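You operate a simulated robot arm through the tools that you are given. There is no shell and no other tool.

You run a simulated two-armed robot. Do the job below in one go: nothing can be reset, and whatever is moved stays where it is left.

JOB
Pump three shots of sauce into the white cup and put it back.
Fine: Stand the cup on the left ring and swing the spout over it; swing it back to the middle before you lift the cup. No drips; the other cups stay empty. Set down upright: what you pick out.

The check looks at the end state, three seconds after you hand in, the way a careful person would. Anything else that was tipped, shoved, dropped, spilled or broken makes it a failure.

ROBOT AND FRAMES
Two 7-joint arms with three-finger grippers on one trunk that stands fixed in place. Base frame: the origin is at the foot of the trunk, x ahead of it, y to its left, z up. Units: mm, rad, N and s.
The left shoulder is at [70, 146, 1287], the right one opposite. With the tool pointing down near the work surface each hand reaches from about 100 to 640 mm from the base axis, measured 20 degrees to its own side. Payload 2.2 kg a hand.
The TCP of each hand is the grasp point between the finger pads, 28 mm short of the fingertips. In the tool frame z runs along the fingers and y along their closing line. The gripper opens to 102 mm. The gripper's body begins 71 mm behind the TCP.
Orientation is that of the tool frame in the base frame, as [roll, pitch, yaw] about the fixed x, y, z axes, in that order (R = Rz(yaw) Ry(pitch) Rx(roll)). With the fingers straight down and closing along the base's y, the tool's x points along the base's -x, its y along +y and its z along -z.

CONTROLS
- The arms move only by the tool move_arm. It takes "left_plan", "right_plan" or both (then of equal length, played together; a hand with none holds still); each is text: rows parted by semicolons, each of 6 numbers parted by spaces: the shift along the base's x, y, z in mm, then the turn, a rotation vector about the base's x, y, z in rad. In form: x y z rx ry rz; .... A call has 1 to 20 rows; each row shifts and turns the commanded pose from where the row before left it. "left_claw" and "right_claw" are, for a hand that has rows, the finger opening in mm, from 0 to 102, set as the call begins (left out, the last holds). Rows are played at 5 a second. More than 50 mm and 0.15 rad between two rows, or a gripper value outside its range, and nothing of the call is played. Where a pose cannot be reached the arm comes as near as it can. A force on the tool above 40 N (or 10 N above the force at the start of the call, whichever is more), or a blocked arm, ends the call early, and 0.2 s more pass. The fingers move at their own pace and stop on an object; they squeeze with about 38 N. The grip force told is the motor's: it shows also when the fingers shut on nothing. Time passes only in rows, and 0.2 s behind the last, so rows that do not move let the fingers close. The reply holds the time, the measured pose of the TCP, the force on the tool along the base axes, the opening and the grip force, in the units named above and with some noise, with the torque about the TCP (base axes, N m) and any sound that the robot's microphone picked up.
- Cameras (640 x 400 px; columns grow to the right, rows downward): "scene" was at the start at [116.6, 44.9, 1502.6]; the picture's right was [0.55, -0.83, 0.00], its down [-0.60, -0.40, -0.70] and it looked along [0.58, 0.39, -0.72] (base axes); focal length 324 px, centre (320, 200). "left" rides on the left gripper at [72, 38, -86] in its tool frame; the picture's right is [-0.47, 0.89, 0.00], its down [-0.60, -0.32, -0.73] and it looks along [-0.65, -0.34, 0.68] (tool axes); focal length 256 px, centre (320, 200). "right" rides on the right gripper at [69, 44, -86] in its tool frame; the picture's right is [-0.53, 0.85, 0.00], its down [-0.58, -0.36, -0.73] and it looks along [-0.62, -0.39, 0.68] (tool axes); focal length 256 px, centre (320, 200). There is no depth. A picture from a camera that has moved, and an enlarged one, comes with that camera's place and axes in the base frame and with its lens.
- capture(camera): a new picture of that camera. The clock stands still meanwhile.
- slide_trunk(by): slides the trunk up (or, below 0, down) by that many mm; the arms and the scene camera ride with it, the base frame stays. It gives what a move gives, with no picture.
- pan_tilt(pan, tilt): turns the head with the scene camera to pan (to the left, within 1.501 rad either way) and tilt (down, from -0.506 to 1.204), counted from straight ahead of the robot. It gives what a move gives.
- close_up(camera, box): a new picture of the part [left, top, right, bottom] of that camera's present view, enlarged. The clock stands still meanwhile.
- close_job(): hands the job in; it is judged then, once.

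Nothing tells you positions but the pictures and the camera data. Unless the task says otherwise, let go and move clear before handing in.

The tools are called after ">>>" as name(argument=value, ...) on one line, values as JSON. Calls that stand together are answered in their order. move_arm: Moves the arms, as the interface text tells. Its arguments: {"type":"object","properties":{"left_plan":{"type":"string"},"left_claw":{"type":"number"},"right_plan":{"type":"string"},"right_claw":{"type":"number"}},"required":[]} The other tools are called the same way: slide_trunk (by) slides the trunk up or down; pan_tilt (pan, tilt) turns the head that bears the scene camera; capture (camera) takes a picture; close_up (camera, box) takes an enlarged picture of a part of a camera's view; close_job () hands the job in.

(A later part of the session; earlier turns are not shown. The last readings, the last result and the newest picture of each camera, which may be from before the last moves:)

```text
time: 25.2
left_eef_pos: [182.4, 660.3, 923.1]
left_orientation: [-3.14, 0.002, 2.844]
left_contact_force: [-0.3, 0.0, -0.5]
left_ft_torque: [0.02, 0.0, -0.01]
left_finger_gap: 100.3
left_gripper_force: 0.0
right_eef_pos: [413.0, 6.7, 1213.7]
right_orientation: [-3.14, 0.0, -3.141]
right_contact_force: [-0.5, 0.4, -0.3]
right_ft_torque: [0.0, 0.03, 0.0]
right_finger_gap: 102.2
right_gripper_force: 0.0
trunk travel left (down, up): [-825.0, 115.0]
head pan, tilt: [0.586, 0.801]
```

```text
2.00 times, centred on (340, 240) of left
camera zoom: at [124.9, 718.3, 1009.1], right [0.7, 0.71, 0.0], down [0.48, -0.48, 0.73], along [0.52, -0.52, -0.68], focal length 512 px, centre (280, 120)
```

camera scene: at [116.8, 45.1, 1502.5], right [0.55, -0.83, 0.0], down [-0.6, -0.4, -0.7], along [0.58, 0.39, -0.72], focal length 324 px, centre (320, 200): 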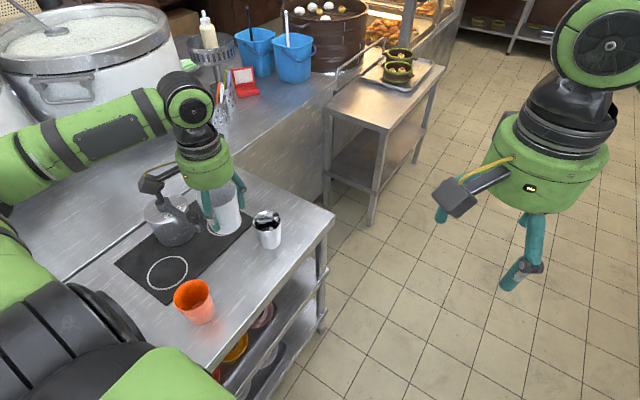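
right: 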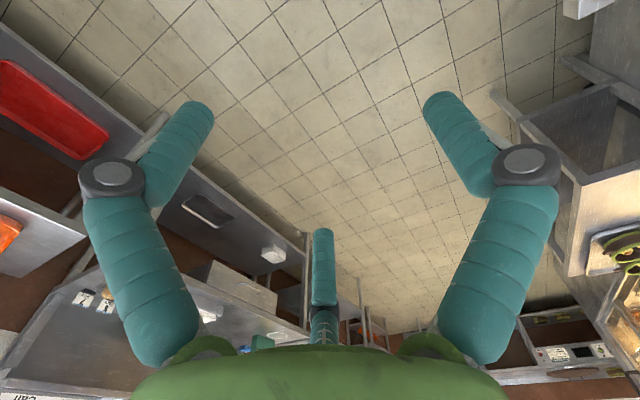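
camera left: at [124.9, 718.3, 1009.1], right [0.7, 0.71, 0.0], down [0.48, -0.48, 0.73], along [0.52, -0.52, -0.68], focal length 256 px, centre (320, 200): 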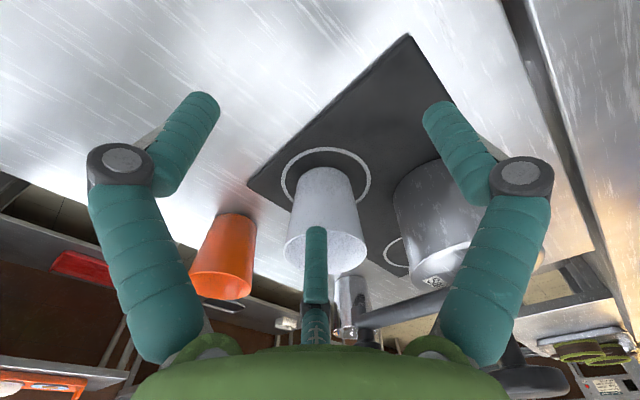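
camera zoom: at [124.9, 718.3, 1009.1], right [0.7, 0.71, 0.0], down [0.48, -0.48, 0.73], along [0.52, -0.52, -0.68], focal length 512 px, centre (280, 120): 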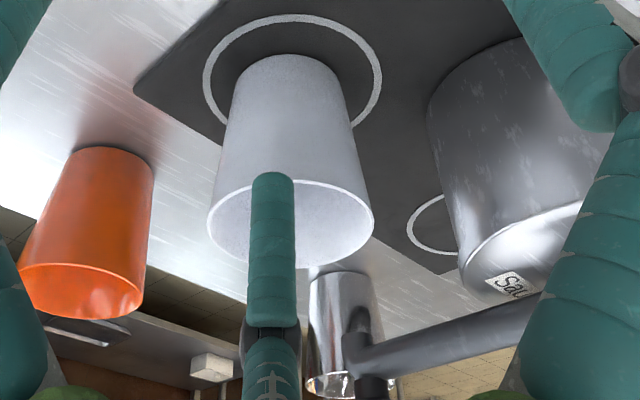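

Both the rim and the nozzle tip measure about z 887–892, too close to call. I'll take a nearly horizontal look from the front, where the white cup's old spot leaves room: first rise, move there and turn.

>>> move_arm(left_plan="0 0 40 0 0 0; 0 0 40 0 0 0; 0 0 40 0 0 0; 0 0 40 0 0 0; 11 -16 0 0 0 0.14; 11 -16 0 0 0 0.14; 11 -16 0 0 0 0.14; 11 -16 0 0 0 0.14; 11 -16 0 0 0 0.14; 11 -16 0 0 0 0.14; 11 -16 0 0 0 0.14; 11 -16 0 0 0 0.14; 11 -16 0 0 0 0.14; 11 -16 0 0 0 0.14; 11 -16 0 0 0 0.14; 11 -16 0 0 0 0.14; 11 -16 0 0 0 0.14; 11 -16 0 0 0 0.14; 11 -16 0 0 0 0.14; 11 -16 0 0 0 0.14")

>>> capture(camera="left")

>>> capture(camera="scene")

```text
time: 29.4
left_eef_pos: [357.8, 403.7, 1083.2]
left_orientation: [3.141, 0.001, -1.2]
left_contact_force: [-0.3, 0.6, -0.5]
left_ft_torque: [0.03, 0.01, 0.03]
left_finger_gap: 100.1
left_gripper_force: 0.1
right_eef_pos: [413.8, 7.7, 1213.0]
right_orientation: [3.142, -0.001, -3.141]
right_contact_force: [-0.1, 0.1, -0.3]
right_ft_torque: [0.0, 0.03, 0.03]
right_finger_gap: 101.8
right_gripper_force: 0.1
trunk travel left (down, up): [-825.0, 115.0]
head pan, tilt: [0.586, 0.801]
```

```text
taken
camera left: at [349.9, 321.7, 1169.8], right [-0.99, 0.11, 0.0], down [0.08, 0.68, 0.73], along [0.08, 0.73, -0.68], focal length 256 px, centre (320, 200)
```

left: 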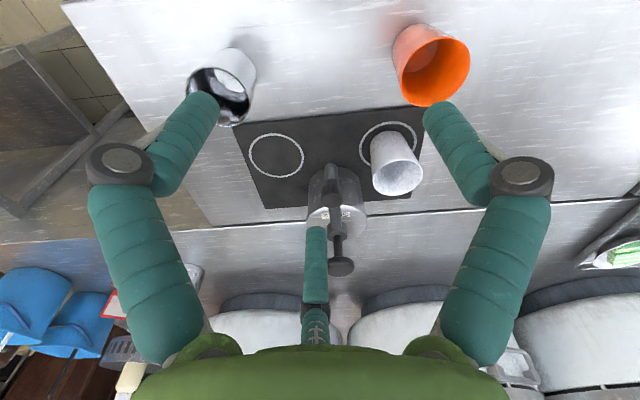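

```text
taken
camera scene: at [117.3, 44.1, 1502.5], right [0.55, -0.83, 0.0], down [-0.6, -0.4, -0.7], along [0.58, 0.39, -0.72], focal length 324 px, centre (320, 200)
```

scene: 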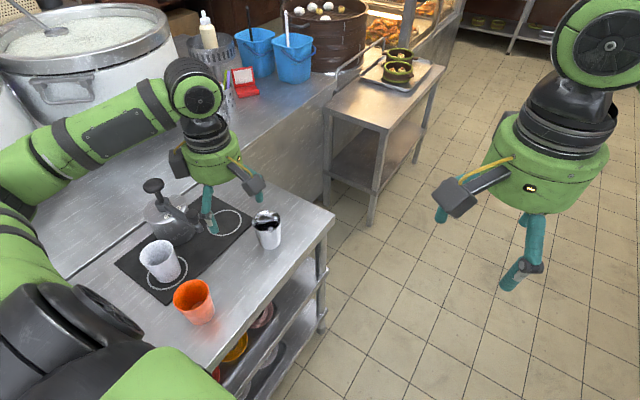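

The turn succeeded. I'll tilt the hand so its camera looks nearly level, then lower it in the free space in front.

>>> move_arm(left_plan="-2 -4 0 0.121 -0.012 0; -2 -4 0 0.121 -0.012 0; -2 -4 0 0.121 -0.012 0; -2 -4 0 0.121 -0.012 0; -2 -4 0 0.121 -0.012 0; 0 0 -40 0 0 0; 0 0 -45 0 0 0; 0 0 -45 0 0 0; 0 0 -45 0 0 0; 0 0 -10 0 0 0; 0 0 0 0 0 0")

>>> capture(camera="left")

>>> close_up(camera="left", box=[230, 180, 430, 340])

```text
time: 31.8
left_eef_pos: [348.6, 384.5, 898.8]
left_orientation: [-2.836, 0.534, -1.118]
left_contact_force: [-0.4, 0.8, 0.3]
left_ft_torque: [0.01, -0.04, 0.02]
left_finger_gap: 99.9
left_gripper_force: 0.1
right_eef_pos: [412.5, 7.3, 1212.4]
right_orientation: [3.141, -0.002, 3.14]
right_contact_force: [0.3, 0.2, -0.3]
right_ft_torque: [0.0, -0.02, -0.03]
right_finger_gap: 101.9
right_gripper_force: 0.0
trunk travel left (down, up): [-825.0, 115.0]
head pan, tilt: [0.586, 0.801]
```

```text
taken
camera left: at [336.6, 267.8, 922.3], right [-0.99, 0.11, 0.01], down [0.02, 0.14, 0.99], along [0.11, 0.98, -0.14], focal length 256 px, centre (320, 200)
```

left: 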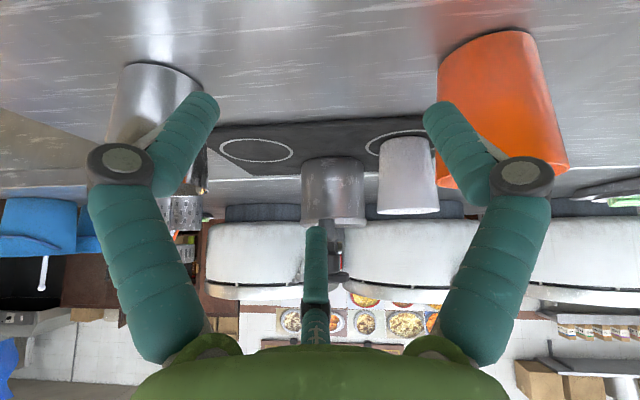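

```text
2.50 times, centred on (330, 260) of left
camera zoom: at [336.6, 267.8, 922.3], right [-0.99, 0.11, 0.01], down [0.02, 0.14, 0.99], along [0.11, 0.98, -0.14], focal length 640 px, centre (295, 50)
```

zoom: 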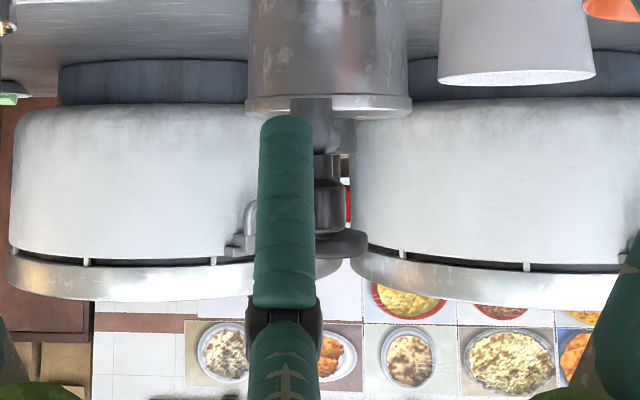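

From this level view, the nozzle tip looks about 10 mm higher than the cup rim. I'll magnify to confirm.

>>> close_up(camera="left", box=[295, 195, 375, 275])

>>> move_arm(left_plan="25 0 0 0 0 0; 0 0 0 0 0 0")

>>> close_up(camera="left", box=[300, 180, 460, 280])

```text
5.00 times, centred on (335, 235) of left
camera zoom: at [336.6, 267.8, 922.3], right [-0.99, 0.11, 0.01], down [0.02, 0.14, 0.99], along [0.11, 0.98, -0.14], focal length 1280 px, centre (245, 25)
```

zoom: 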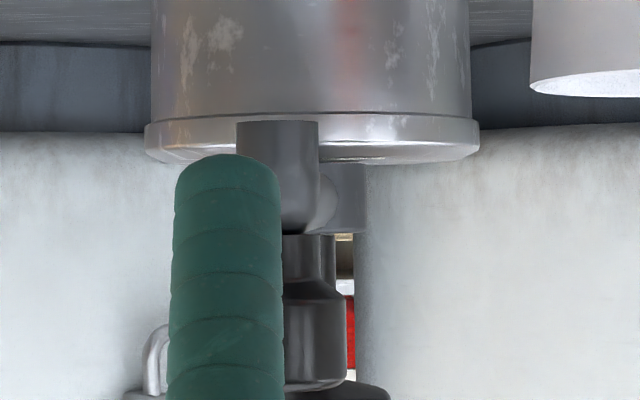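

```text
time: 32.4
left_eef_pos: [373.2, 385.5, 898.1]
left_orientation: [-2.839, 0.536, -1.119]
left_contact_force: [-0.1, -0.1, 0.0]
left_ft_torque: [-0.02, -0.02, -0.02]
left_finger_gap: 99.8
left_gripper_force: 0.1
right_eef_pos: [412.8, 7.1, 1213.0]
right_orientation: [-3.139, 0.001, 3.141]
right_contact_force: [-0.4, 0.2, 0.2]
right_ft_torque: [0.0, -0.02, -0.01]
right_finger_gap: 101.6
right_gripper_force: 0.1
trunk travel left (down, up): [-825.0, 115.0]
head pan, tilt: [0.586, 0.801]
```

```text
4.00 times, centred on (380, 230) of left
camera zoom: at [361.0, 268.2, 922.4], right [-0.99, 0.11, 0.01], down [0.02, 0.14, 0.99], along [0.11, 0.98, -0.14], focal length 1024 px, centre (80, 80)
```

zoom: 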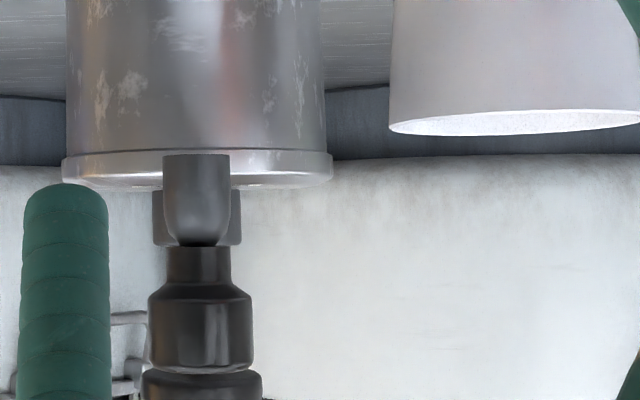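

Confirmed: the nozzle tip clears the rim by about 11 mm. I'll rise, straighten the hand, close the fingers into a stick and move above the +x side of the spout arm.

>>> move_arm(left_plan="0 0 45 0 0 0; 0 0 45 0 0 0; 0 0 45 0 0 0; 6 38 0 -0.121 0.012 0; 6 38 0 -0.121 0.012 0; 7 38 0 -0.121 0.012 0; 7 38 0 -0.121 0.012 0; 7 38 0 -0.121 0.012 0; 0 0 0 0 0 0", left_claw=0)

>>> capture(camera="left")

>>> close_up(camera="scene", box=[90, 130, 300, 330])

```text
time: 34.4
left_eef_pos: [406.0, 573.8, 1033.8]
left_orientation: [-3.14, -0.002, -1.201]
left_contact_force: [0.1, 0.3, 0.5]
left_ft_torque: [0.02, -0.02, 0.02]
left_finger_gap: 2.0
left_gripper_force: 31.7
right_eef_pos: [413.8, 6.0, 1212.4]
right_orientation: [3.141, 0.0, 3.141]
right_contact_force: [-0.6, -0.4, 0.9]
right_ft_torque: [0.05, 0.03, 0.01]
right_finger_gap: 102.0
right_gripper_force: 0.1
trunk travel left (down, up): [-825.0, 115.0]
head pan, tilt: [0.586, 0.801]
```

```text
taken
camera left: at [397.9, 492.3, 1119.6], right [-0.99, 0.11, 0.0], down [0.08, 0.68, 0.73], along [0.08, 0.73, -0.68], focal length 256 px, centre (320, 200)
```

left: 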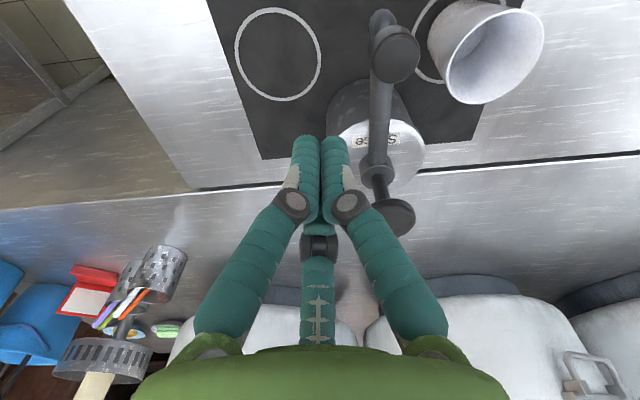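

```text
2.00 times, centred on (195, 230) of scene
camera zoom: at [116.4, 43.7, 1502.6], right [0.55, -0.83, 0.0], down [-0.6, -0.4, -0.7], along [0.58, 0.39, -0.72], focal length 647 px, centre (570, 140)
```

zoom: 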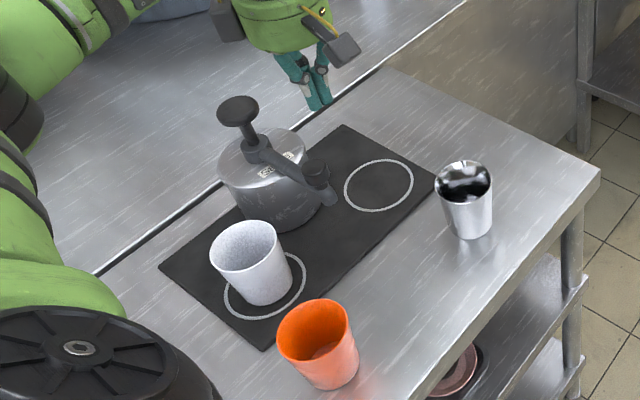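

From above, the pump axis refines to about (360,670) with nozzle radius ≈128 mm, which lands right over the ring. I'll lower the closed fingers beside the spout arm (tips ≈ z 912, above cup-rim height).

>>> move_arm(left_plan="-2 1 -25 0 0 0; 0 0 -30 0 0 0; 0 0 -25 0 0 0; 0 0 -14 0 0 0; 0 0 0 0 0 0")

>>> capture(camera="left")

>>> close_up(camera="scene", box=[110, 130, 270, 290])

```text
time: 35.6
left_eef_pos: [405.0, 575.5, 939.6]
left_orientation: [3.141, 0.002, -1.2]
left_contact_force: [0.2, -0.3, 0.1]
left_ft_torque: [0.01, 0.0, -0.04]
left_finger_gap: 2.0
left_gripper_force: 31.3
right_eef_pos: [413.3, 7.3, 1212.5]
right_orientation: [-3.141, 0.001, -3.141]
right_contact_force: [0.5, 0.1, 0.0]
right_ft_torque: [0.02, 0.0, 0.0]
right_finger_gap: 102.0
right_gripper_force: 0.0
trunk travel left (down, up): [-825.0, 115.0]
head pan, tilt: [0.586, 0.801]
```

```text
taken
camera left: at [395.8, 493.4, 1025.2], right [-0.99, 0.11, 0.0], down [0.08, 0.68, 0.73], along [0.08, 0.73, -0.68], focal length 256 px, centre (320, 200)
```

left: 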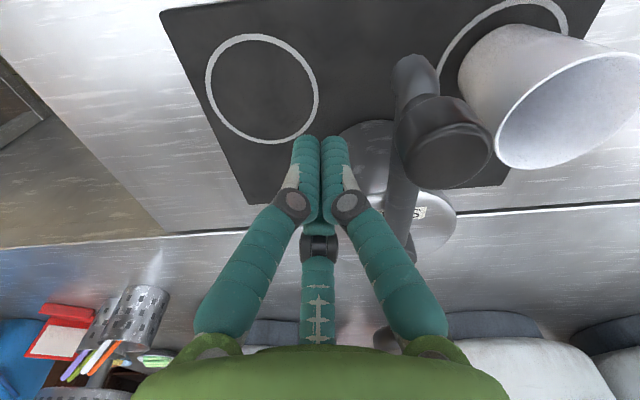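

```text
2.50 times, centred on (190, 210) of scene
camera zoom: at [116.5, 44.5, 1502.6], right [0.55, -0.83, 0.0], down [-0.6, -0.4, -0.7], along [0.58, 0.39, -0.72], focal length 809 px, centre (645, 175)
```

zoom: 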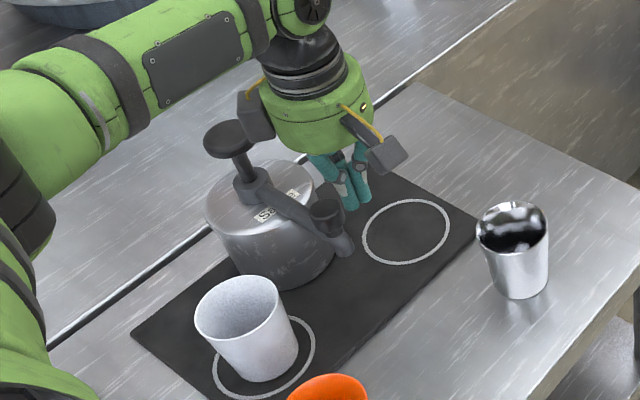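

The fingers are level with the spout next to its cap. I'll align with the cap radius and approach it in small steps to feel contact.

>>> move_arm(left_plan="0 -9 0 0 0 0; -4 -9 0 0 0 0; -4 0 0 0 0 0; -3 0 0 0 0 0; -3 0 0 0 0 0; -3 0 0 0 0 0; 0 0 0 0 0 0")

>>> capture(camera="left")

```text
time: 37.2
left_eef_pos: [387.5, 557.0, 940.5]
left_orientation: [-3.141, 0.004, -1.202]
left_contact_force: [0.8, 0.0, -0.6]
left_ft_torque: [-0.01, 0.01, -0.01]
left_finger_gap: 2.3
left_gripper_force: 31.4
right_eef_pos: [413.1, 6.8, 1211.7]
right_orientation: [3.141, 0.001, 3.141]
right_contact_force: [0.8, 0.0, 1.2]
right_ft_torque: [0.03, 0.05, 0.02]
right_finger_gap: 102.0
right_gripper_force: 0.0
trunk travel left (down, up): [-825.0, 115.0]
head pan, tilt: [0.586, 0.801]
```

```text
taken
camera left: at [378.6, 476.1, 1025.7], right [-0.99, 0.11, 0.0], down [0.08, 0.68, 0.73], along [0.08, 0.73, -0.68], focal length 256 px, centre (320, 200)
```

left: 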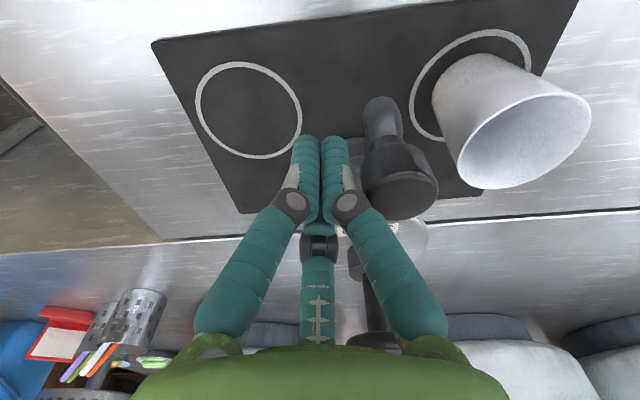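

Still just short of contact. I'll push along the arc for roughly the first 20° and check.

>>> move_arm(left_plan="-4 0 0 0 0 0; -4 0 0 0 0 0; -4.5 -0.4 0 0 0 0; -4.5 -0.4 0 0 0 0; -4.5 -0.4 0 0 0 0; -4.5 -0.4 0 0 0 0; -4.9 0.3 0 0 0 0; -4.9 0.3 0 0 0 0; -4.9 0.3 0 0 0 0; -4.9 0.3 0 0 0 0; 0 0 0 0 0 0")

>>> capture(camera="left")

>>> close_up(camera="scene", box=[110, 130, 270, 290])

```text
time: 39.6
left_eef_pos: [341.5, 556.5, 939.9]
left_orientation: [-3.141, 0.0, -1.201]
left_contact_force: [0.4, 0.1, -0.4]
left_ft_torque: [-0.02, -0.05, -0.02]
left_finger_gap: 2.1
left_gripper_force: 31.3
right_eef_pos: [413.6, 7.3, 1213.0]
right_orientation: [3.141, 0.0, 3.14]
right_contact_force: [-0.7, 0.2, -0.5]
right_ft_torque: [0.03, 0.0, -0.03]
right_finger_gap: 101.9
right_gripper_force: 0.2
trunk travel left (down, up): [-825.0, 115.0]
head pan, tilt: [0.586, 0.801]
```

```text
taken
camera left: at [332.7, 475.1, 1025.5], right [-0.99, 0.11, 0.0], down [0.08, 0.68, 0.73], along [0.08, 0.73, -0.68], focal length 256 px, centre (320, 200)
```

left: 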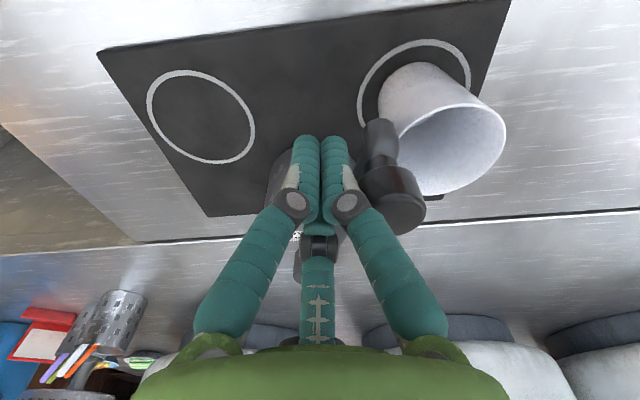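

```text
2.50 times, centred on (190, 210) of scene
camera zoom: at [116.7, 44.9, 1502.6], right [0.55, -0.83, 0.0], down [-0.6, -0.4, -0.7], along [0.58, 0.39, -0.72], focal length 809 px, centre (645, 175)
```

zoom: 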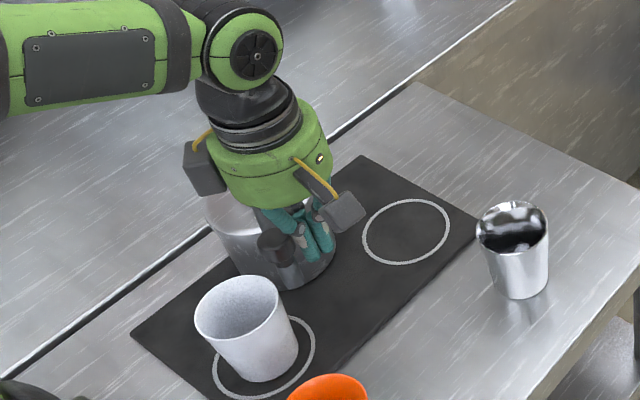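

The spout turns freely (now ≈24°) and passes clear above. I'll continue along the arc to about 44° and check alignment with the cup.

>>> move_arm(left_plan="-5.4 1 0 0 0 0; -5.9 1.4 0 0 0 0; -4.8 1.5 0 0 0 0; -4.8 1.5 0 0 0 0; -4.6 2 0 0 0 0; -4.6 2 0 0 0 0; -4.4 2.3 0 0 0 0; -4.4 2.3 0 0 0 0; 0 0 0 0 0 0")

>>> capture(camera="left")

>>> close_up(camera="scene", box=[110, 130, 270, 290])

```text
time: 41.6
left_eef_pos: [303.2, 569.9, 940.8]
left_orientation: [3.141, 0.002, -1.2]
left_contact_force: [0.3, -1.4, 0.0]
left_ft_torque: [0.02, 0.03, 0.03]
left_finger_gap: 2.3
left_gripper_force: 31.3
right_eef_pos: [414.3, 6.6, 1213.1]
right_orientation: [3.141, -0.001, 3.141]
right_contact_force: [-1.1, -0.5, 0.4]
right_ft_torque: [0.01, 0.04, -0.01]
right_finger_gap: 101.8
right_gripper_force: 0.0
trunk travel left (down, up): [-825.0, 115.0]
head pan, tilt: [0.586, 0.801]
```

```text
taken
camera left: at [294.1, 489.3, 1025.7], right [-0.99, 0.11, 0.0], down [0.08, 0.68, 0.73], along [0.08, 0.73, -0.68], focal length 256 px, centre (320, 200)
```

left: 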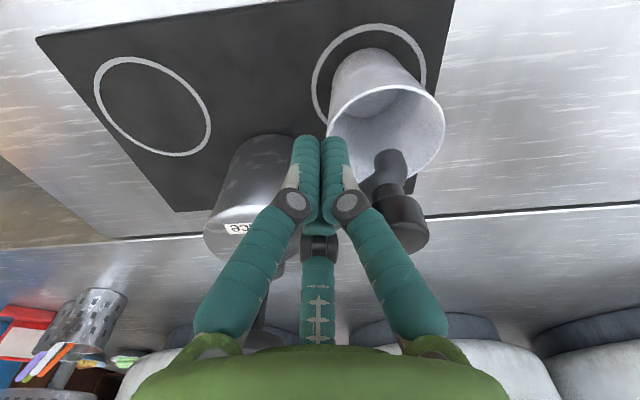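

```text
2.50 times, centred on (190, 210) of scene
camera zoom: at [116.7, 44.8, 1502.6], right [0.55, -0.83, 0.0], down [-0.6, -0.4, -0.7], along [0.58, 0.39, -0.72], focal length 809 px, centre (645, 175)
```

zoom: 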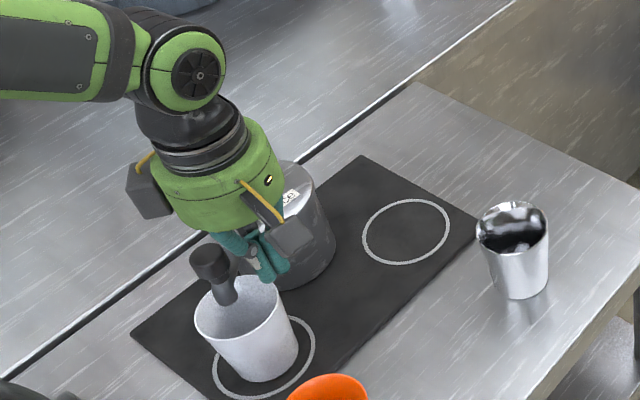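

The nozzle now sits right over the cup (cap ≈ (267,587)). I'll back the fingers off, rise, and go above the knob.

>>> move_arm(left_plan="7 -8 0 0 0 0; 7 -8 0 0 0 0; 0 0 30 0 0 0; 0 0 45 0 0 0; 0 0 45 0 0 0; 15 30 0 0 0 0; 14 43 0 0 0 0; 14 43 0 0 0 0; 0 0 0 0 0 0")

>>> capture(camera="left")

>>> close_up(camera="scene", box=[110, 130, 270, 290])

```text
time: 43.6
left_eef_pos: [358.3, 669.7, 1061.5]
left_orientation: [3.141, 0.003, -1.201]
left_contact_force: [-0.7, -0.3, 0.3]
left_ft_torque: [0.03, -0.02, -0.02]
left_finger_gap: 2.4
left_gripper_force: 31.6
right_eef_pos: [413.6, 5.9, 1212.9]
right_orientation: [3.138, 0.0, -3.141]
right_contact_force: [-0.5, -0.3, -0.1]
right_ft_torque: [-0.02, -0.02, 0.02]
right_finger_gap: 101.9
right_gripper_force: 0.0
trunk travel left (down, up): [-825.0, 115.0]
head pan, tilt: [0.586, 0.801]
```

```text
taken
camera left: at [350.5, 588.3, 1146.5], right [-0.99, 0.11, 0.0], down [0.08, 0.68, 0.73], along [0.08, 0.73, -0.68], focal length 256 px, centre (320, 200)
```

left: 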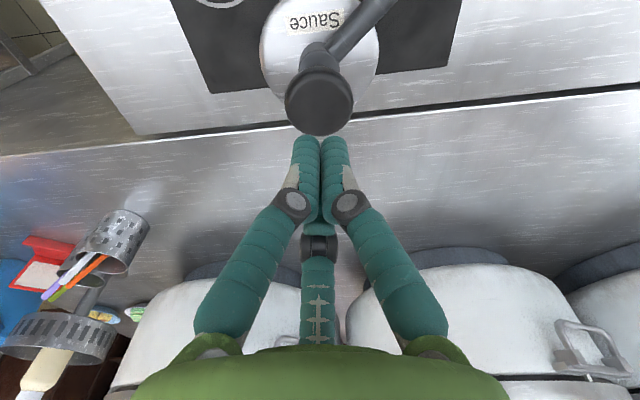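

```text
2.50 times, centred on (190, 210) of scene
camera zoom: at [116.5, 43.5, 1502.6], right [0.55, -0.83, 0.0], down [-0.6, -0.4, -0.7], along [0.58, 0.39, -0.72], focal length 809 px, centre (645, 175)
```

zoom: 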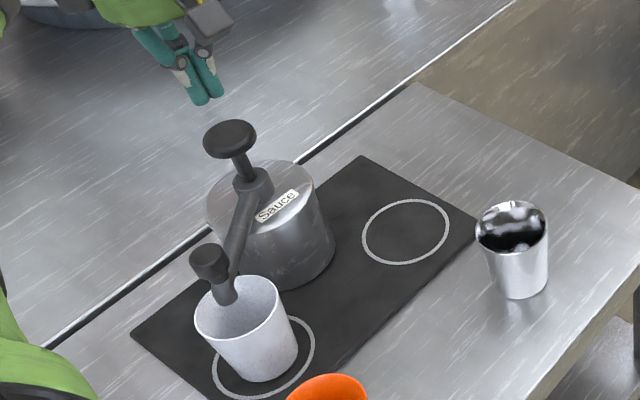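

Spout over the cup, fingers over the knob (≈(360,669), top ≈ z 980). I'll lower slowly to find first contact before stroking.

>>> move_arm(left_plan="1.5 0 -20 0 0 0; 0 0 -20 0 0 0; 0 0 -5 0 0 0; 0 0 0 0 0 0")

>>> capture(camera="left")

>>> close_up(camera="scene", box=[110, 130, 270, 290])

```text
time: 44.6
left_eef_pos: [360.1, 671.4, 1014.9]
left_orientation: [3.141, 0.002, -1.202]
left_contact_force: [-0.1, -0.3, 0.2]
left_ft_torque: [-0.02, 0.0, -0.01]
left_finger_gap: 2.1
left_gripper_force: 31.6
right_eef_pos: [413.9, 6.9, 1213.0]
right_orientation: [-3.141, 0.001, -3.141]
right_contact_force: [0.5, 0.3, -0.8]
right_ft_torque: [0.01, -0.02, 0.02]
right_finger_gap: 102.0
right_gripper_force: 0.1
trunk travel left (down, up): [-825.0, 115.0]
head pan, tilt: [0.586, 0.801]
```

```text
taken
camera left: at [352.4, 589.9, 1101.0], right [-0.99, 0.11, 0.0], down [0.08, 0.68, 0.73], along [0.08, 0.73, -0.68], focal length 256 px, centre (320, 200)
```

left: 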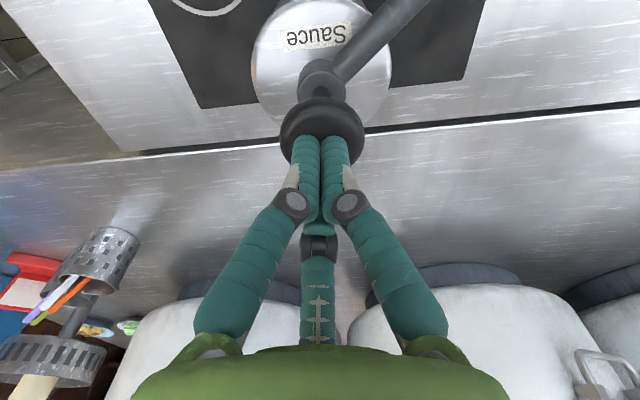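

```text
2.50 times, centred on (190, 210) of scene
camera zoom: at [116.9, 45.0, 1502.5], right [0.55, -0.83, 0.0], down [-0.6, -0.4, -0.7], along [0.58, 0.39, -0.72], focal length 809 px, centre (645, 175)
```

zoom: 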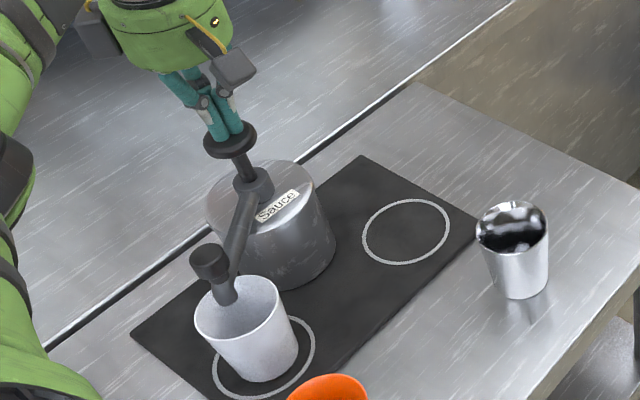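

Fingers are centred just above the knob. First stroke: press down steadily until it bottoms.

>>> move_arm(left_plan="0 0 -3 0 0 0; 0 0 -4 0 0 0; 0 0 -4 0 0 0; 0 0 -4 0 0 0; 0 0 -4 0 0 0; 0 0 -4 0 0 0; 0 0 -4 0 0 0")

>>> close_up(camera="scene", box=[110, 130, 270, 290])

```text
time: 46.2
left_eef_pos: [361.3, 670.7, 989.7]
left_orientation: [-3.137, 0.004, -1.201]
left_contact_force: [2.3, 3.2, 12.5]
left_ft_torque: [-0.01, 0.01, -0.02]
left_finger_gap: 5.8
left_gripper_force: 30.9
right_eef_pos: [412.8, 5.1, 1213.3]
right_orientation: [3.138, -0.001, -3.14]
right_contact_force: [-0.3, 0.8, -0.1]
right_ft_torque: [0.04, -0.02, 0.0]
right_finger_gap: 102.4
right_gripper_force: 0.1
trunk travel left (down, up): [-825.0, 115.0]
head pan, tilt: [0.586, 0.801]
```

```text
2.50 times, centred on (190, 210) of scene
camera zoom: at [115.5, 42.7, 1502.9], right [0.55, -0.83, 0.0], down [-0.6, -0.4, -0.7], along [0.58, 0.39, -0.72], focal length 809 px, centre (645, 175)
```

zoom: 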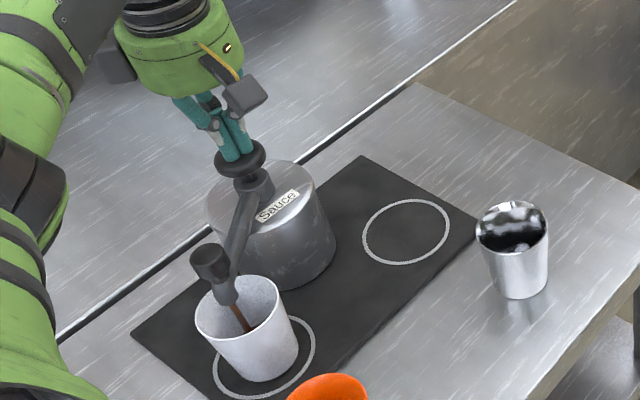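

Sauce is flowing into the cup. I'll continue the same stroke until it bottoms.

>>> move_arm(left_plan="0 0 -3 0 0 0; 0 0 -3 0 0 0; 0 0 -2 0 0 0")

>>> close_up(camera="scene", box=[110, 130, 270, 290])

```text
time: 47.0
left_eef_pos: [361.9, 671.5, 989.5]
left_orientation: [-3.124, 0.006, -1.199]
left_contact_force: [-2.9, -7.2, 16.7]
left_ft_torque: [-0.34, 0.32, 0.09]
left_finger_gap: 2.3
left_gripper_force: 31.3
right_eef_pos: [411.9, 3.1, 1212.6]
right_orientation: [3.139, 0.001, -3.14]
right_contact_force: [0.8, 1.0, 0.6]
right_ft_torque: [-0.02, 0.01, 0.0]
right_finger_gap: 101.9
right_gripper_force: 0.1
trunk travel left (down, up): [-825.0, 115.0]
head pan, tilt: [0.586, 0.801]
stopped in row 3 (left hand): the force on the tool passed its limit at 41 N (the readings are from after the stop); the commanded pose is now the measured one
```

```text
2.50 times, centred on (190, 210) of scene
camera zoom: at [114.4, 40.0, 1502.6], right [0.55, -0.83, 0.0], down [-0.6, -0.4, -0.7], along [0.58, 0.39, -0.72], focal length 809 px, centre (645, 175)
```

zoom: 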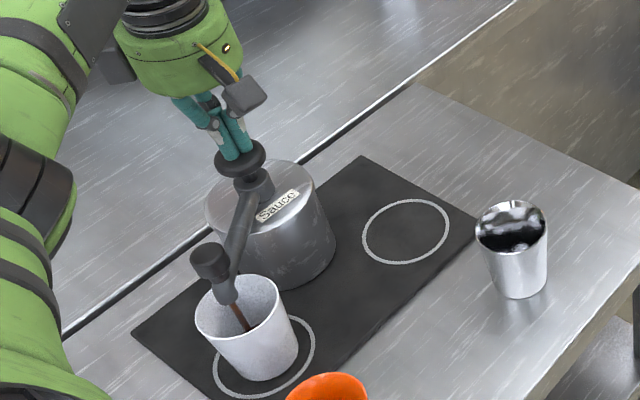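

The stroke has bottomed (TCP ≈ 989, 41 N). I'll let the knob rise fully and wait for the stream to finish.

>>> move_arm(left_plan="0 0 5 0 0 0; 0 0 5 0 0 0; 0 0 6 0 0 0; 0 0 6 0 0 0; 0 0 6 0 0 0; 0 0 0 0 0 0; 0 0 0 0 0 0; 0 0 0 0 0 0; 0 0 0 0 0 0; 0 0 0 0 0 0")

>>> close_up(camera="scene", box=[110, 130, 270, 290])

>>> capture(camera="left")

```text
time: 49.2
left_eef_pos: [362.0, 674.6, 1013.8]
left_orientation: [-3.13, 0.007, -1.199]
left_contact_force: [0.3, 0.8, 0.5]
left_ft_torque: [-0.01, 0.01, 0.0]
left_finger_gap: 2.0
left_gripper_force: 31.5
right_eef_pos: [413.8, 6.6, 1213.1]
right_orientation: [-3.141, -0.001, -3.14]
right_contact_force: [0.4, 0.0, -0.1]
right_ft_torque: [0.01, -0.04, 0.0]
right_finger_gap: 102.0
right_gripper_force: 0.1
trunk travel left (down, up): [-825.0, 115.0]
head pan, tilt: [0.586, 0.801]
```

```text
2.50 times, centred on (190, 210) of scene
camera zoom: at [116.5, 44.6, 1502.6], right [0.55, -0.83, 0.0], down [-0.6, -0.4, -0.7], along [0.58, 0.39, -0.72], focal length 809 px, centre (645, 175)
```

zoom: 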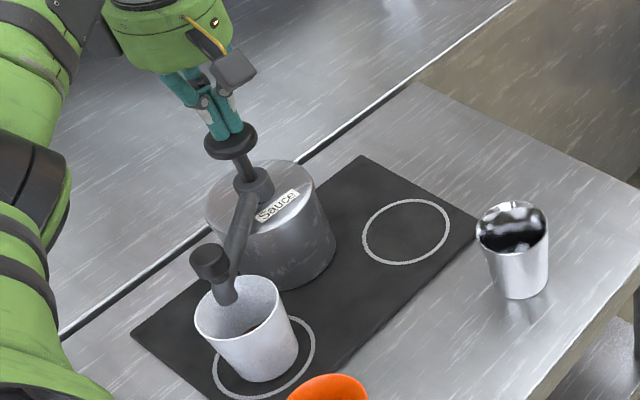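

```text
taken
camera left: at [352.7, 591.6, 1098.9], right [-0.99, 0.11, -0.01], down [0.07, 0.67, 0.74], along [0.09, 0.73, -0.67], focal length 256 px, centre (320, 200)
```

left: 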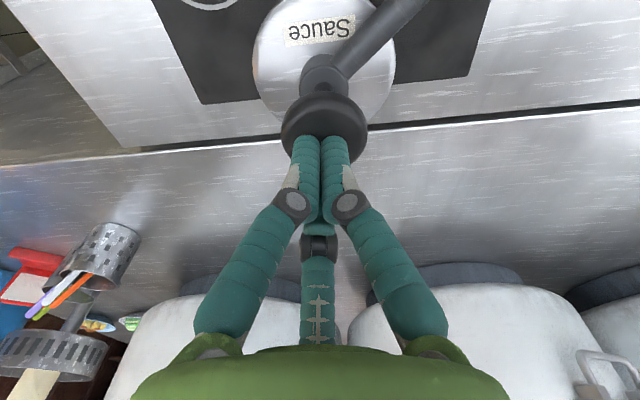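

First shot is in, and the knob is fully back up. I'll re-centre and do the second full stroke, holding briefly at the bottom.

>>> move_arm(left_plan="-1 -2 2 0 0 0; -1 -2 0 0 0 0; 0 0 -4 0 0 0; 0 0 -4 0 0 0; 0 0 -4 0 0 0; 0 0 -4 0 0 0; 0 0 -4 0 0 0; 0 0 -4 0 0 0; 0 0 -4 0 0 0; 0 0 -3 0 0 0; 0 0 0 0 0 0; 0 0 0 0 0 0")

>>> close_up(camera="scene", box=[110, 130, 270, 290])

```text
time: 51.8
left_eef_pos: [359.4, 669.4, 990.0]
left_orientation: [-3.118, 0.011, -1.199]
left_contact_force: [6.0, 9.0, 30.8]
left_ft_torque: [0.04, -0.03, -0.11]
left_finger_gap: 6.1
left_gripper_force: 31.4
right_eef_pos: [411.5, 4.0, 1213.5]
right_orientation: [3.138, 0.002, 3.14]
right_contact_force: [0.7, -0.7, 0.1]
right_ft_torque: [0.01, 0.01, -0.02]
right_finger_gap: 102.0
right_gripper_force: 0.1
trunk travel left (down, up): [-825.0, 115.0]
head pan, tilt: [0.586, 0.801]
```

```text
2.50 times, centred on (190, 210) of scene
camera zoom: at [114.7, 40.5, 1503.1], right [0.55, -0.83, 0.0], down [-0.6, -0.4, -0.7], along [0.58, 0.39, -0.72], focal length 809 px, centre (645, 175)
```

zoom: 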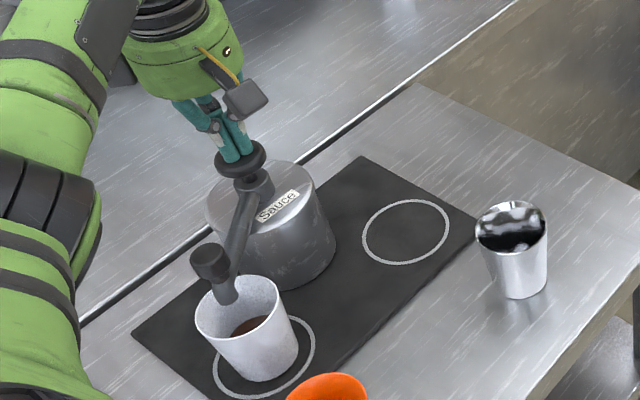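

Second stroke bottomed and the sauce level rose. I'll let the knob return fully.

>>> move_arm(left_plan="0 0 5 0 0 0; 0 0 5 0 0 0; 0 0 6 0 0 0; 0 0 6 0 0 0; 0 0 6 0 0 0; 0 0 4 0 0 0; 0 0 0 0 0 0; 0 0 0 0 0 0; 0 0 0 0 0 0; 0 0 0 0 0 0")

>>> close_up(camera="scene", box=[110, 130, 270, 290])

>>> capture(camera="left")

```text
time: 54.0
left_eef_pos: [360.4, 668.6, 1015.8]
left_orientation: [-3.129, 0.008, -1.2]
left_contact_force: [0.1, -0.1, 0.1]
left_ft_torque: [0.0, -0.04, -0.03]
left_finger_gap: 2.0
left_gripper_force: 31.6
right_eef_pos: [414.4, 6.7, 1212.3]
right_orientation: [3.141, -0.001, -3.141]
right_contact_force: [1.0, -0.1, -0.2]
right_ft_torque: [0.0, -0.02, 0.01]
right_finger_gap: 101.7
right_gripper_force: 0.0
trunk travel left (down, up): [-825.0, 115.0]
head pan, tilt: [0.586, 0.801]
```

```text
2.50 times, centred on (190, 210) of scene
camera zoom: at [116.6, 44.8, 1502.6], right [0.55, -0.83, 0.0], down [-0.6, -0.4, -0.7], along [0.58, 0.39, -0.72], focal length 809 px, centre (645, 175)
```

zoom: 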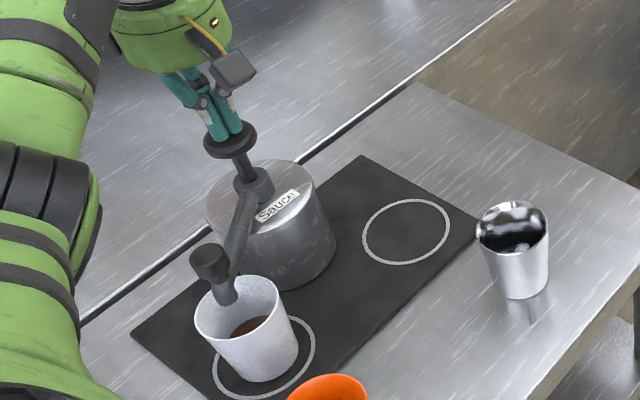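

```text
taken
camera left: at [350.5, 587.8, 1101.8], right [-0.99, 0.11, -0.01], down [0.07, 0.67, 0.74], along [0.09, 0.73, -0.67], focal length 256 px, centre (320, 200)
```

left: 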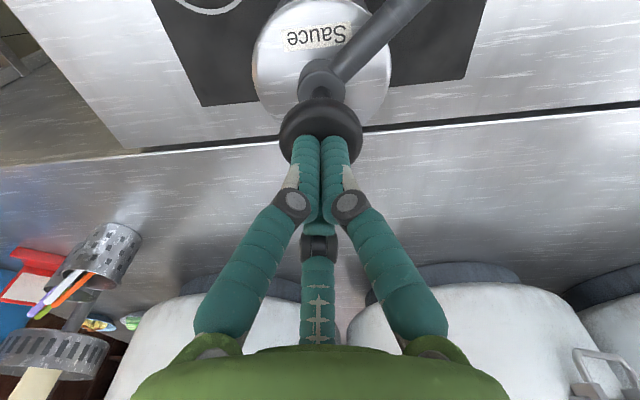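

Two shots are in and the knob is up again. Third and last stroke now, same as before.

>>> move_arm(left_plan="0 1 0 0 0 0; 0 0 -4 0 0 0; 0 0 -4 0 0 0; 0 0 -4 0 0 0; 0 0 -4 0 0 0; 0 0 -4 0 0 0; 0 0 -4 0 0 0; 0 0 -4 0 0 0; 0 0 -3 0 0 0; 0 0 0 0 0 0; 0 0 0 0 0 0")

>>> close_up(camera="scene", box=[110, 130, 270, 290])

```text
time: 56.4
left_eef_pos: [360.2, 671.2, 989.8]
left_orientation: [-3.12, 0.013, -1.199]
left_contact_force: [4.6, 8.9, 27.3]
left_ft_torque: [0.03, 0.1, -0.26]
left_finger_gap: 6.3
left_gripper_force: 31.1
right_eef_pos: [411.7, 5.2, 1213.1]
right_orientation: [3.14, 0.002, -3.141]
right_contact_force: [0.0, 0.3, 0.6]
right_ft_torque: [0.03, 0.02, 0.02]
right_finger_gap: 102.1
right_gripper_force: 0.0
trunk travel left (down, up): [-825.0, 115.0]
head pan, tilt: [0.586, 0.801]
```

```text
2.50 times, centred on (190, 210) of scene
camera zoom: at [114.8, 41.5, 1503.0], right [0.55, -0.83, 0.0], down [-0.6, -0.4, -0.7], along [0.58, 0.39, -0.72], focal length 809 px, centre (645, 175)
```

zoom: 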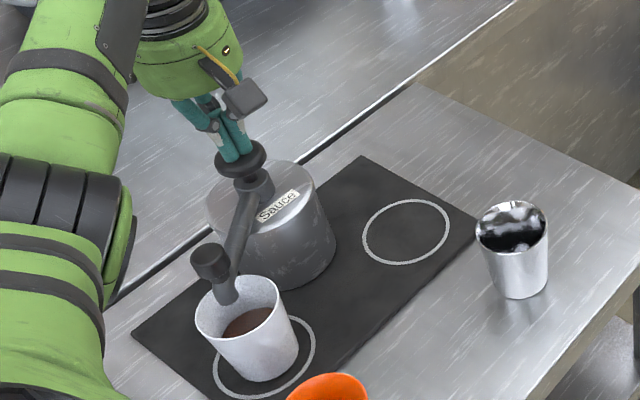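

The third stroke bottomed and the level rose again. I'll rise well clear of the knob and wait a few seconds for any dripping to finish.

>>> move_arm(left_plan="0 0 5 0 0 0; 0 0 5 0 0 0; 0 0 6 0 0 0; 0 0 6 0 0 0; 0 0 6 0 0 0; 0 0 15 0 0 0; 0 0 30 0 0 0; 0 0 0 0 0 0; 0 0 0 0 0 0; 0 0 0 0 0 0; 0 0 0 0 0 0; 0 0 0 0 0 0; 0 0 0 0 0 0; 0 0 0 0 0 0; 0 0 0 0 0 0; 0 0 0 0 0 0; 0 0 0 0 0 0; 0 0 0 0 0 0")

>>> close_up(camera="scene", box=[140, 180, 220, 260])

>>> capture(camera="left")

```text
time: 60.2
left_eef_pos: [359.5, 671.1, 1056.5]
left_orientation: [-3.131, 0.007, -1.2]
left_contact_force: [-0.3, 0.4, -0.8]
left_ft_torque: [-0.03, -0.01, -0.02]
left_finger_gap: 2.0
left_gripper_force: 31.2
right_eef_pos: [413.3, 7.5, 1212.3]
right_orientation: [-3.141, 0.0, -3.14]
right_contact_force: [-0.5, -0.5, -0.2]
right_ft_torque: [0.0, -0.01, 0.0]
right_finger_gap: 102.1
right_gripper_force: 0.0
trunk travel left (down, up): [-825.0, 115.0]
head pan, tilt: [0.586, 0.801]
```

```text
5.00 times, centred on (180, 220) of scene
camera zoom: at [116.6, 44.8, 1502.6], right [0.55, -0.83, 0.0], down [-0.6, -0.4, -0.7], along [0.58, 0.39, -0.72], focal length 1618 px, centre (1020, 100)
```

zoom: 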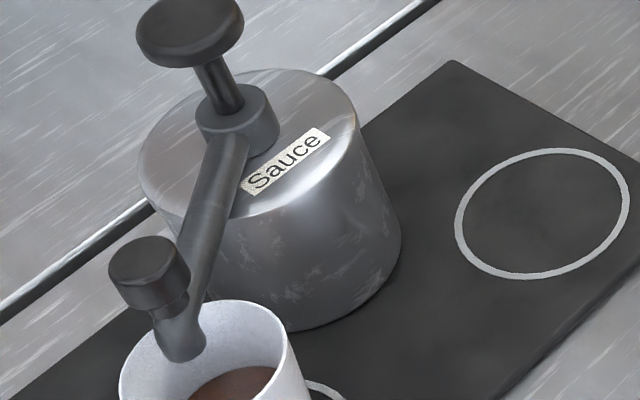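

```text
taken
camera left: at [350.9, 589.3, 1142.9], right [-0.99, 0.11, -0.01], down [0.07, 0.67, 0.74], along [0.09, 0.73, -0.67], focal length 256 px, centre (320, 200)
```

left: 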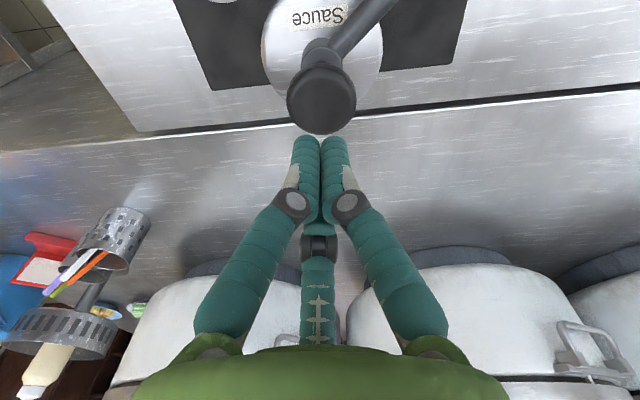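

Three shots are in the cup, no drip hanging. Now I'll bring the closed fingers to the other side of the spout to push it back to the middle.

>>> move_arm(left_plan="-37 -10 0 0 0 0; -37 -10 0 0 0 0; -37 -10 0 0 0 0; 0 0 -30 0 0 0; 0 0 -35 0 0 0; 0 0 -35 0 0 0; 0 0 -16 0 0 0; 0 0 0 0 0 0")

>>> capture(camera="left")

>>> close_up(camera="scene", box=[110, 130, 270, 290])

```text
time: 62.0
left_eef_pos: [249.2, 641.2, 942.1]
left_orientation: [-3.129, 0.008, -1.202]
left_contact_force: [0.4, 0.7, -0.3]
left_ft_torque: [-0.01, -0.01, 0.01]
left_finger_gap: 2.0
left_gripper_force: 31.8
right_eef_pos: [414.2, 6.2, 1213.6]
right_orientation: [3.141, 0.0, -3.141]
right_contact_force: [0.1, 0.1, 1.2]
right_ft_torque: [0.0, 0.0, 0.02]
right_finger_gap: 102.1
right_gripper_force: 0.1
trunk travel left (down, up): [-825.0, 115.0]
head pan, tilt: [0.586, 0.801]
```

```text
taken
camera left: at [239.4, 558.6, 1027.3], right [-0.99, 0.11, -0.01], down [0.07, 0.67, 0.74], along [0.09, 0.73, -0.67], focal length 256 px, centre (320, 200)
```

left: 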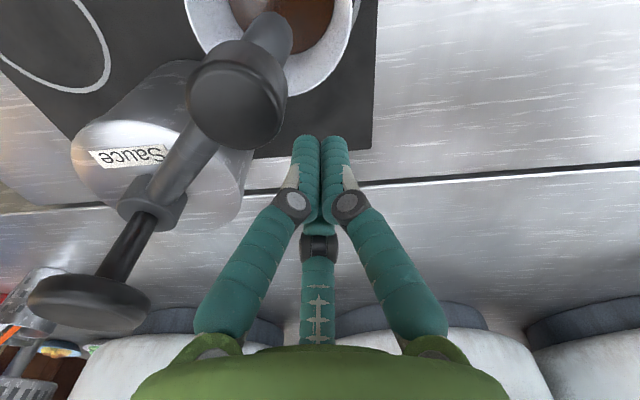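

```text
2.50 times, centred on (190, 210) of scene
camera zoom: at [116.5, 44.7, 1502.6], right [0.55, -0.83, 0.0], down [-0.6, -0.4, -0.7], along [0.58, 0.39, -0.72], focal length 809 px, centre (645, 175)
```

zoom: 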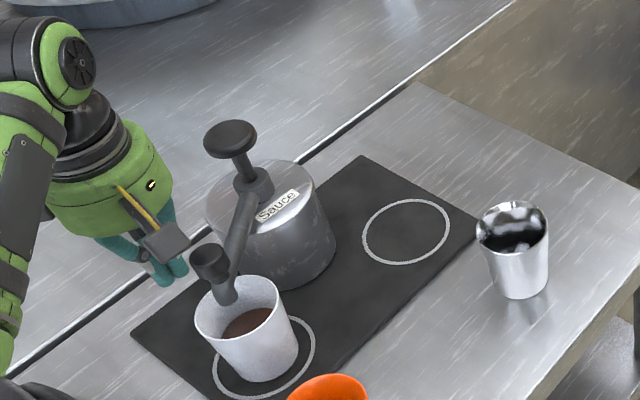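

Positioned beside the spout. I'll push it back along the arc, first half.

>>> move_arm(left_plan="1.3 -5.2 0 0 0 0; 1.4 -5.3 0 0 0 0; 1.9 -4.6 0 0 0 0; 2 -4.7 0 0 0 0; 2.3 -4.4 0 0 0 0; 2.3 -4.5 0 0 0 0; 2.7 -4.2 0 0 0 0; 2.7 -4.3 0 0 0 0; 3 -4 0 0 0 0; 3.1 -3.9 0 0 0 0; 3.4 -3.7 0 0 0 0; 3.4 -3.7 0 0 0 0; 3.7 -3.4 0 0 0 0; 3.7 -3.4 0 0 0 0; 0 0 0 0 0 0")

>>> capture(camera="left")

>>> close_up(camera="scene", box=[110, 130, 270, 290])

```text
time: 65.2
left_eef_pos: [285.0, 581.3, 942.0]
left_orientation: [-3.129, 0.006, -1.199]
left_contact_force: [0.0, -0.1, -0.7]
left_ft_torque: [0.0, 0.0, 0.02]
left_finger_gap: 2.1
left_gripper_force: 32.1
right_eef_pos: [413.7, 7.4, 1212.6]
right_orientation: [-3.141, 0.0, -3.141]
right_contact_force: [0.7, 0.1, 0.3]
right_ft_torque: [-0.01, -0.02, 0.02]
right_finger_gap: 102.1
right_gripper_force: 0.1
trunk travel left (down, up): [-825.0, 115.0]
head pan, tilt: [0.586, 0.801]
```

```text
taken
camera left: at [276.8, 499.4, 1027.4], right [-0.99, 0.11, -0.01], down [0.07, 0.67, 0.74], along [0.09, 0.73, -0.67], focal length 256 px, centre (320, 200)
```

left: 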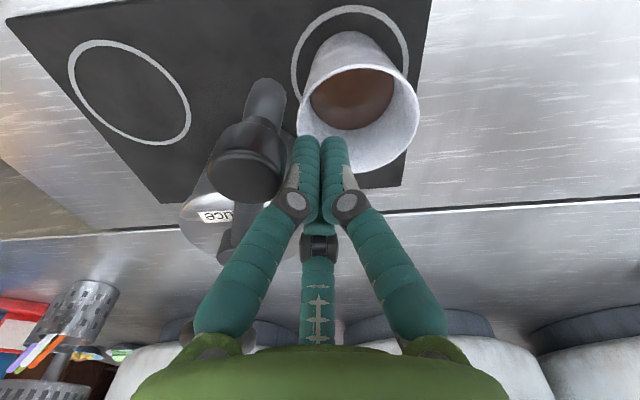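

```text
2.50 times, centred on (190, 210) of scene
camera zoom: at [116.5, 44.9, 1502.6], right [0.55, -0.83, 0.0], down [-0.6, -0.4, -0.7], along [0.58, 0.39, -0.72], focal length 809 px, centre (645, 175)
```

zoom: 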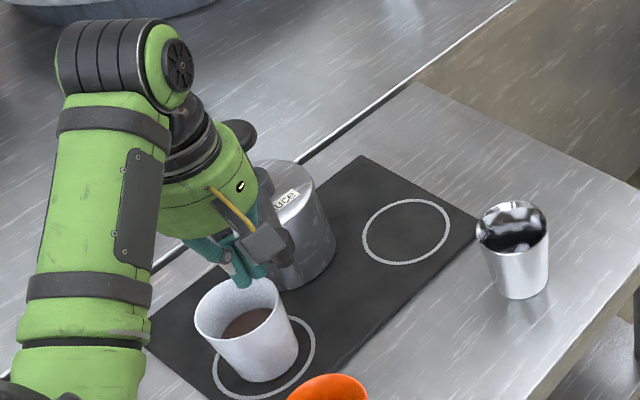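

The spout is halfway back (≈24°). I'll continue along the arc to nearly the middle.

>>> move_arm(left_plan="4.2 -3.1 0 0 0 0; 4.2 -3.1 0 0 0 0; 4.3 -2.8 0 0 0 0; 4.3 -2.8 0 0 0 0; 4.5 -2.3 0 0 0 0; 4.5 -2.3 0 0 0 0; 4.6 -1.9 0 0 0 0; 4.6 -1.9 0 0 0 0; 0 0 0 0 0 0")

>>> capture(camera="left")

>>> close_up(camera="scene", box=[110, 130, 270, 290])

```text
time: 67.2
left_eef_pos: [322.7, 563.0, 941.3]
left_orientation: [-3.129, 0.005, -1.199]
left_contact_force: [-0.1, 0.1, 1.0]
left_ft_torque: [-0.01, 0.03, 0.0]
left_finger_gap: 2.4
left_gripper_force: 30.8
right_eef_pos: [412.9, 8.0, 1213.0]
right_orientation: [-3.14, -0.002, -3.141]
right_contact_force: [0.6, 0.7, 0.4]
right_ft_torque: [-0.02, 0.03, -0.01]
right_finger_gap: 101.7
right_gripper_force: 0.2
trunk travel left (down, up): [-825.0, 115.0]
head pan, tilt: [0.586, 0.801]
```

```text
taken
camera left: at [312.0, 479.7, 1027.3], right [-0.99, 0.11, -0.01], down [0.07, 0.67, 0.74], along [0.09, 0.73, -0.67], focal length 256 px, centre (320, 200)
```

left: 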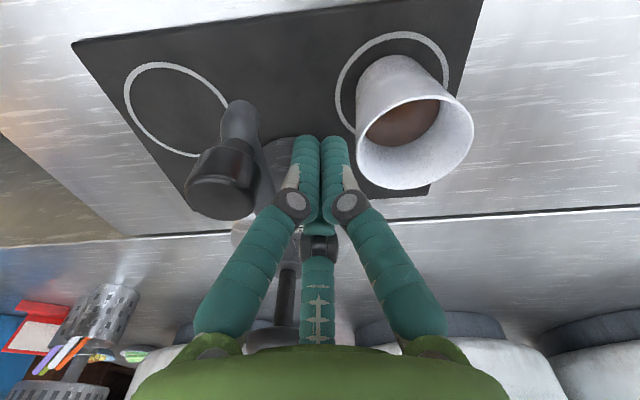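

```text
2.50 times, centred on (190, 210) of scene
camera zoom: at [116.5, 44.8, 1502.6], right [0.55, -0.83, 0.0], down [-0.6, -0.4, -0.7], along [0.58, 0.39, -0.72], focal length 809 px, centre (645, 175)
```

zoom: 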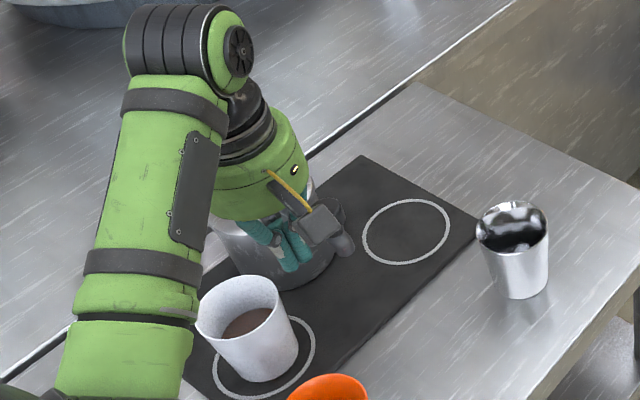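

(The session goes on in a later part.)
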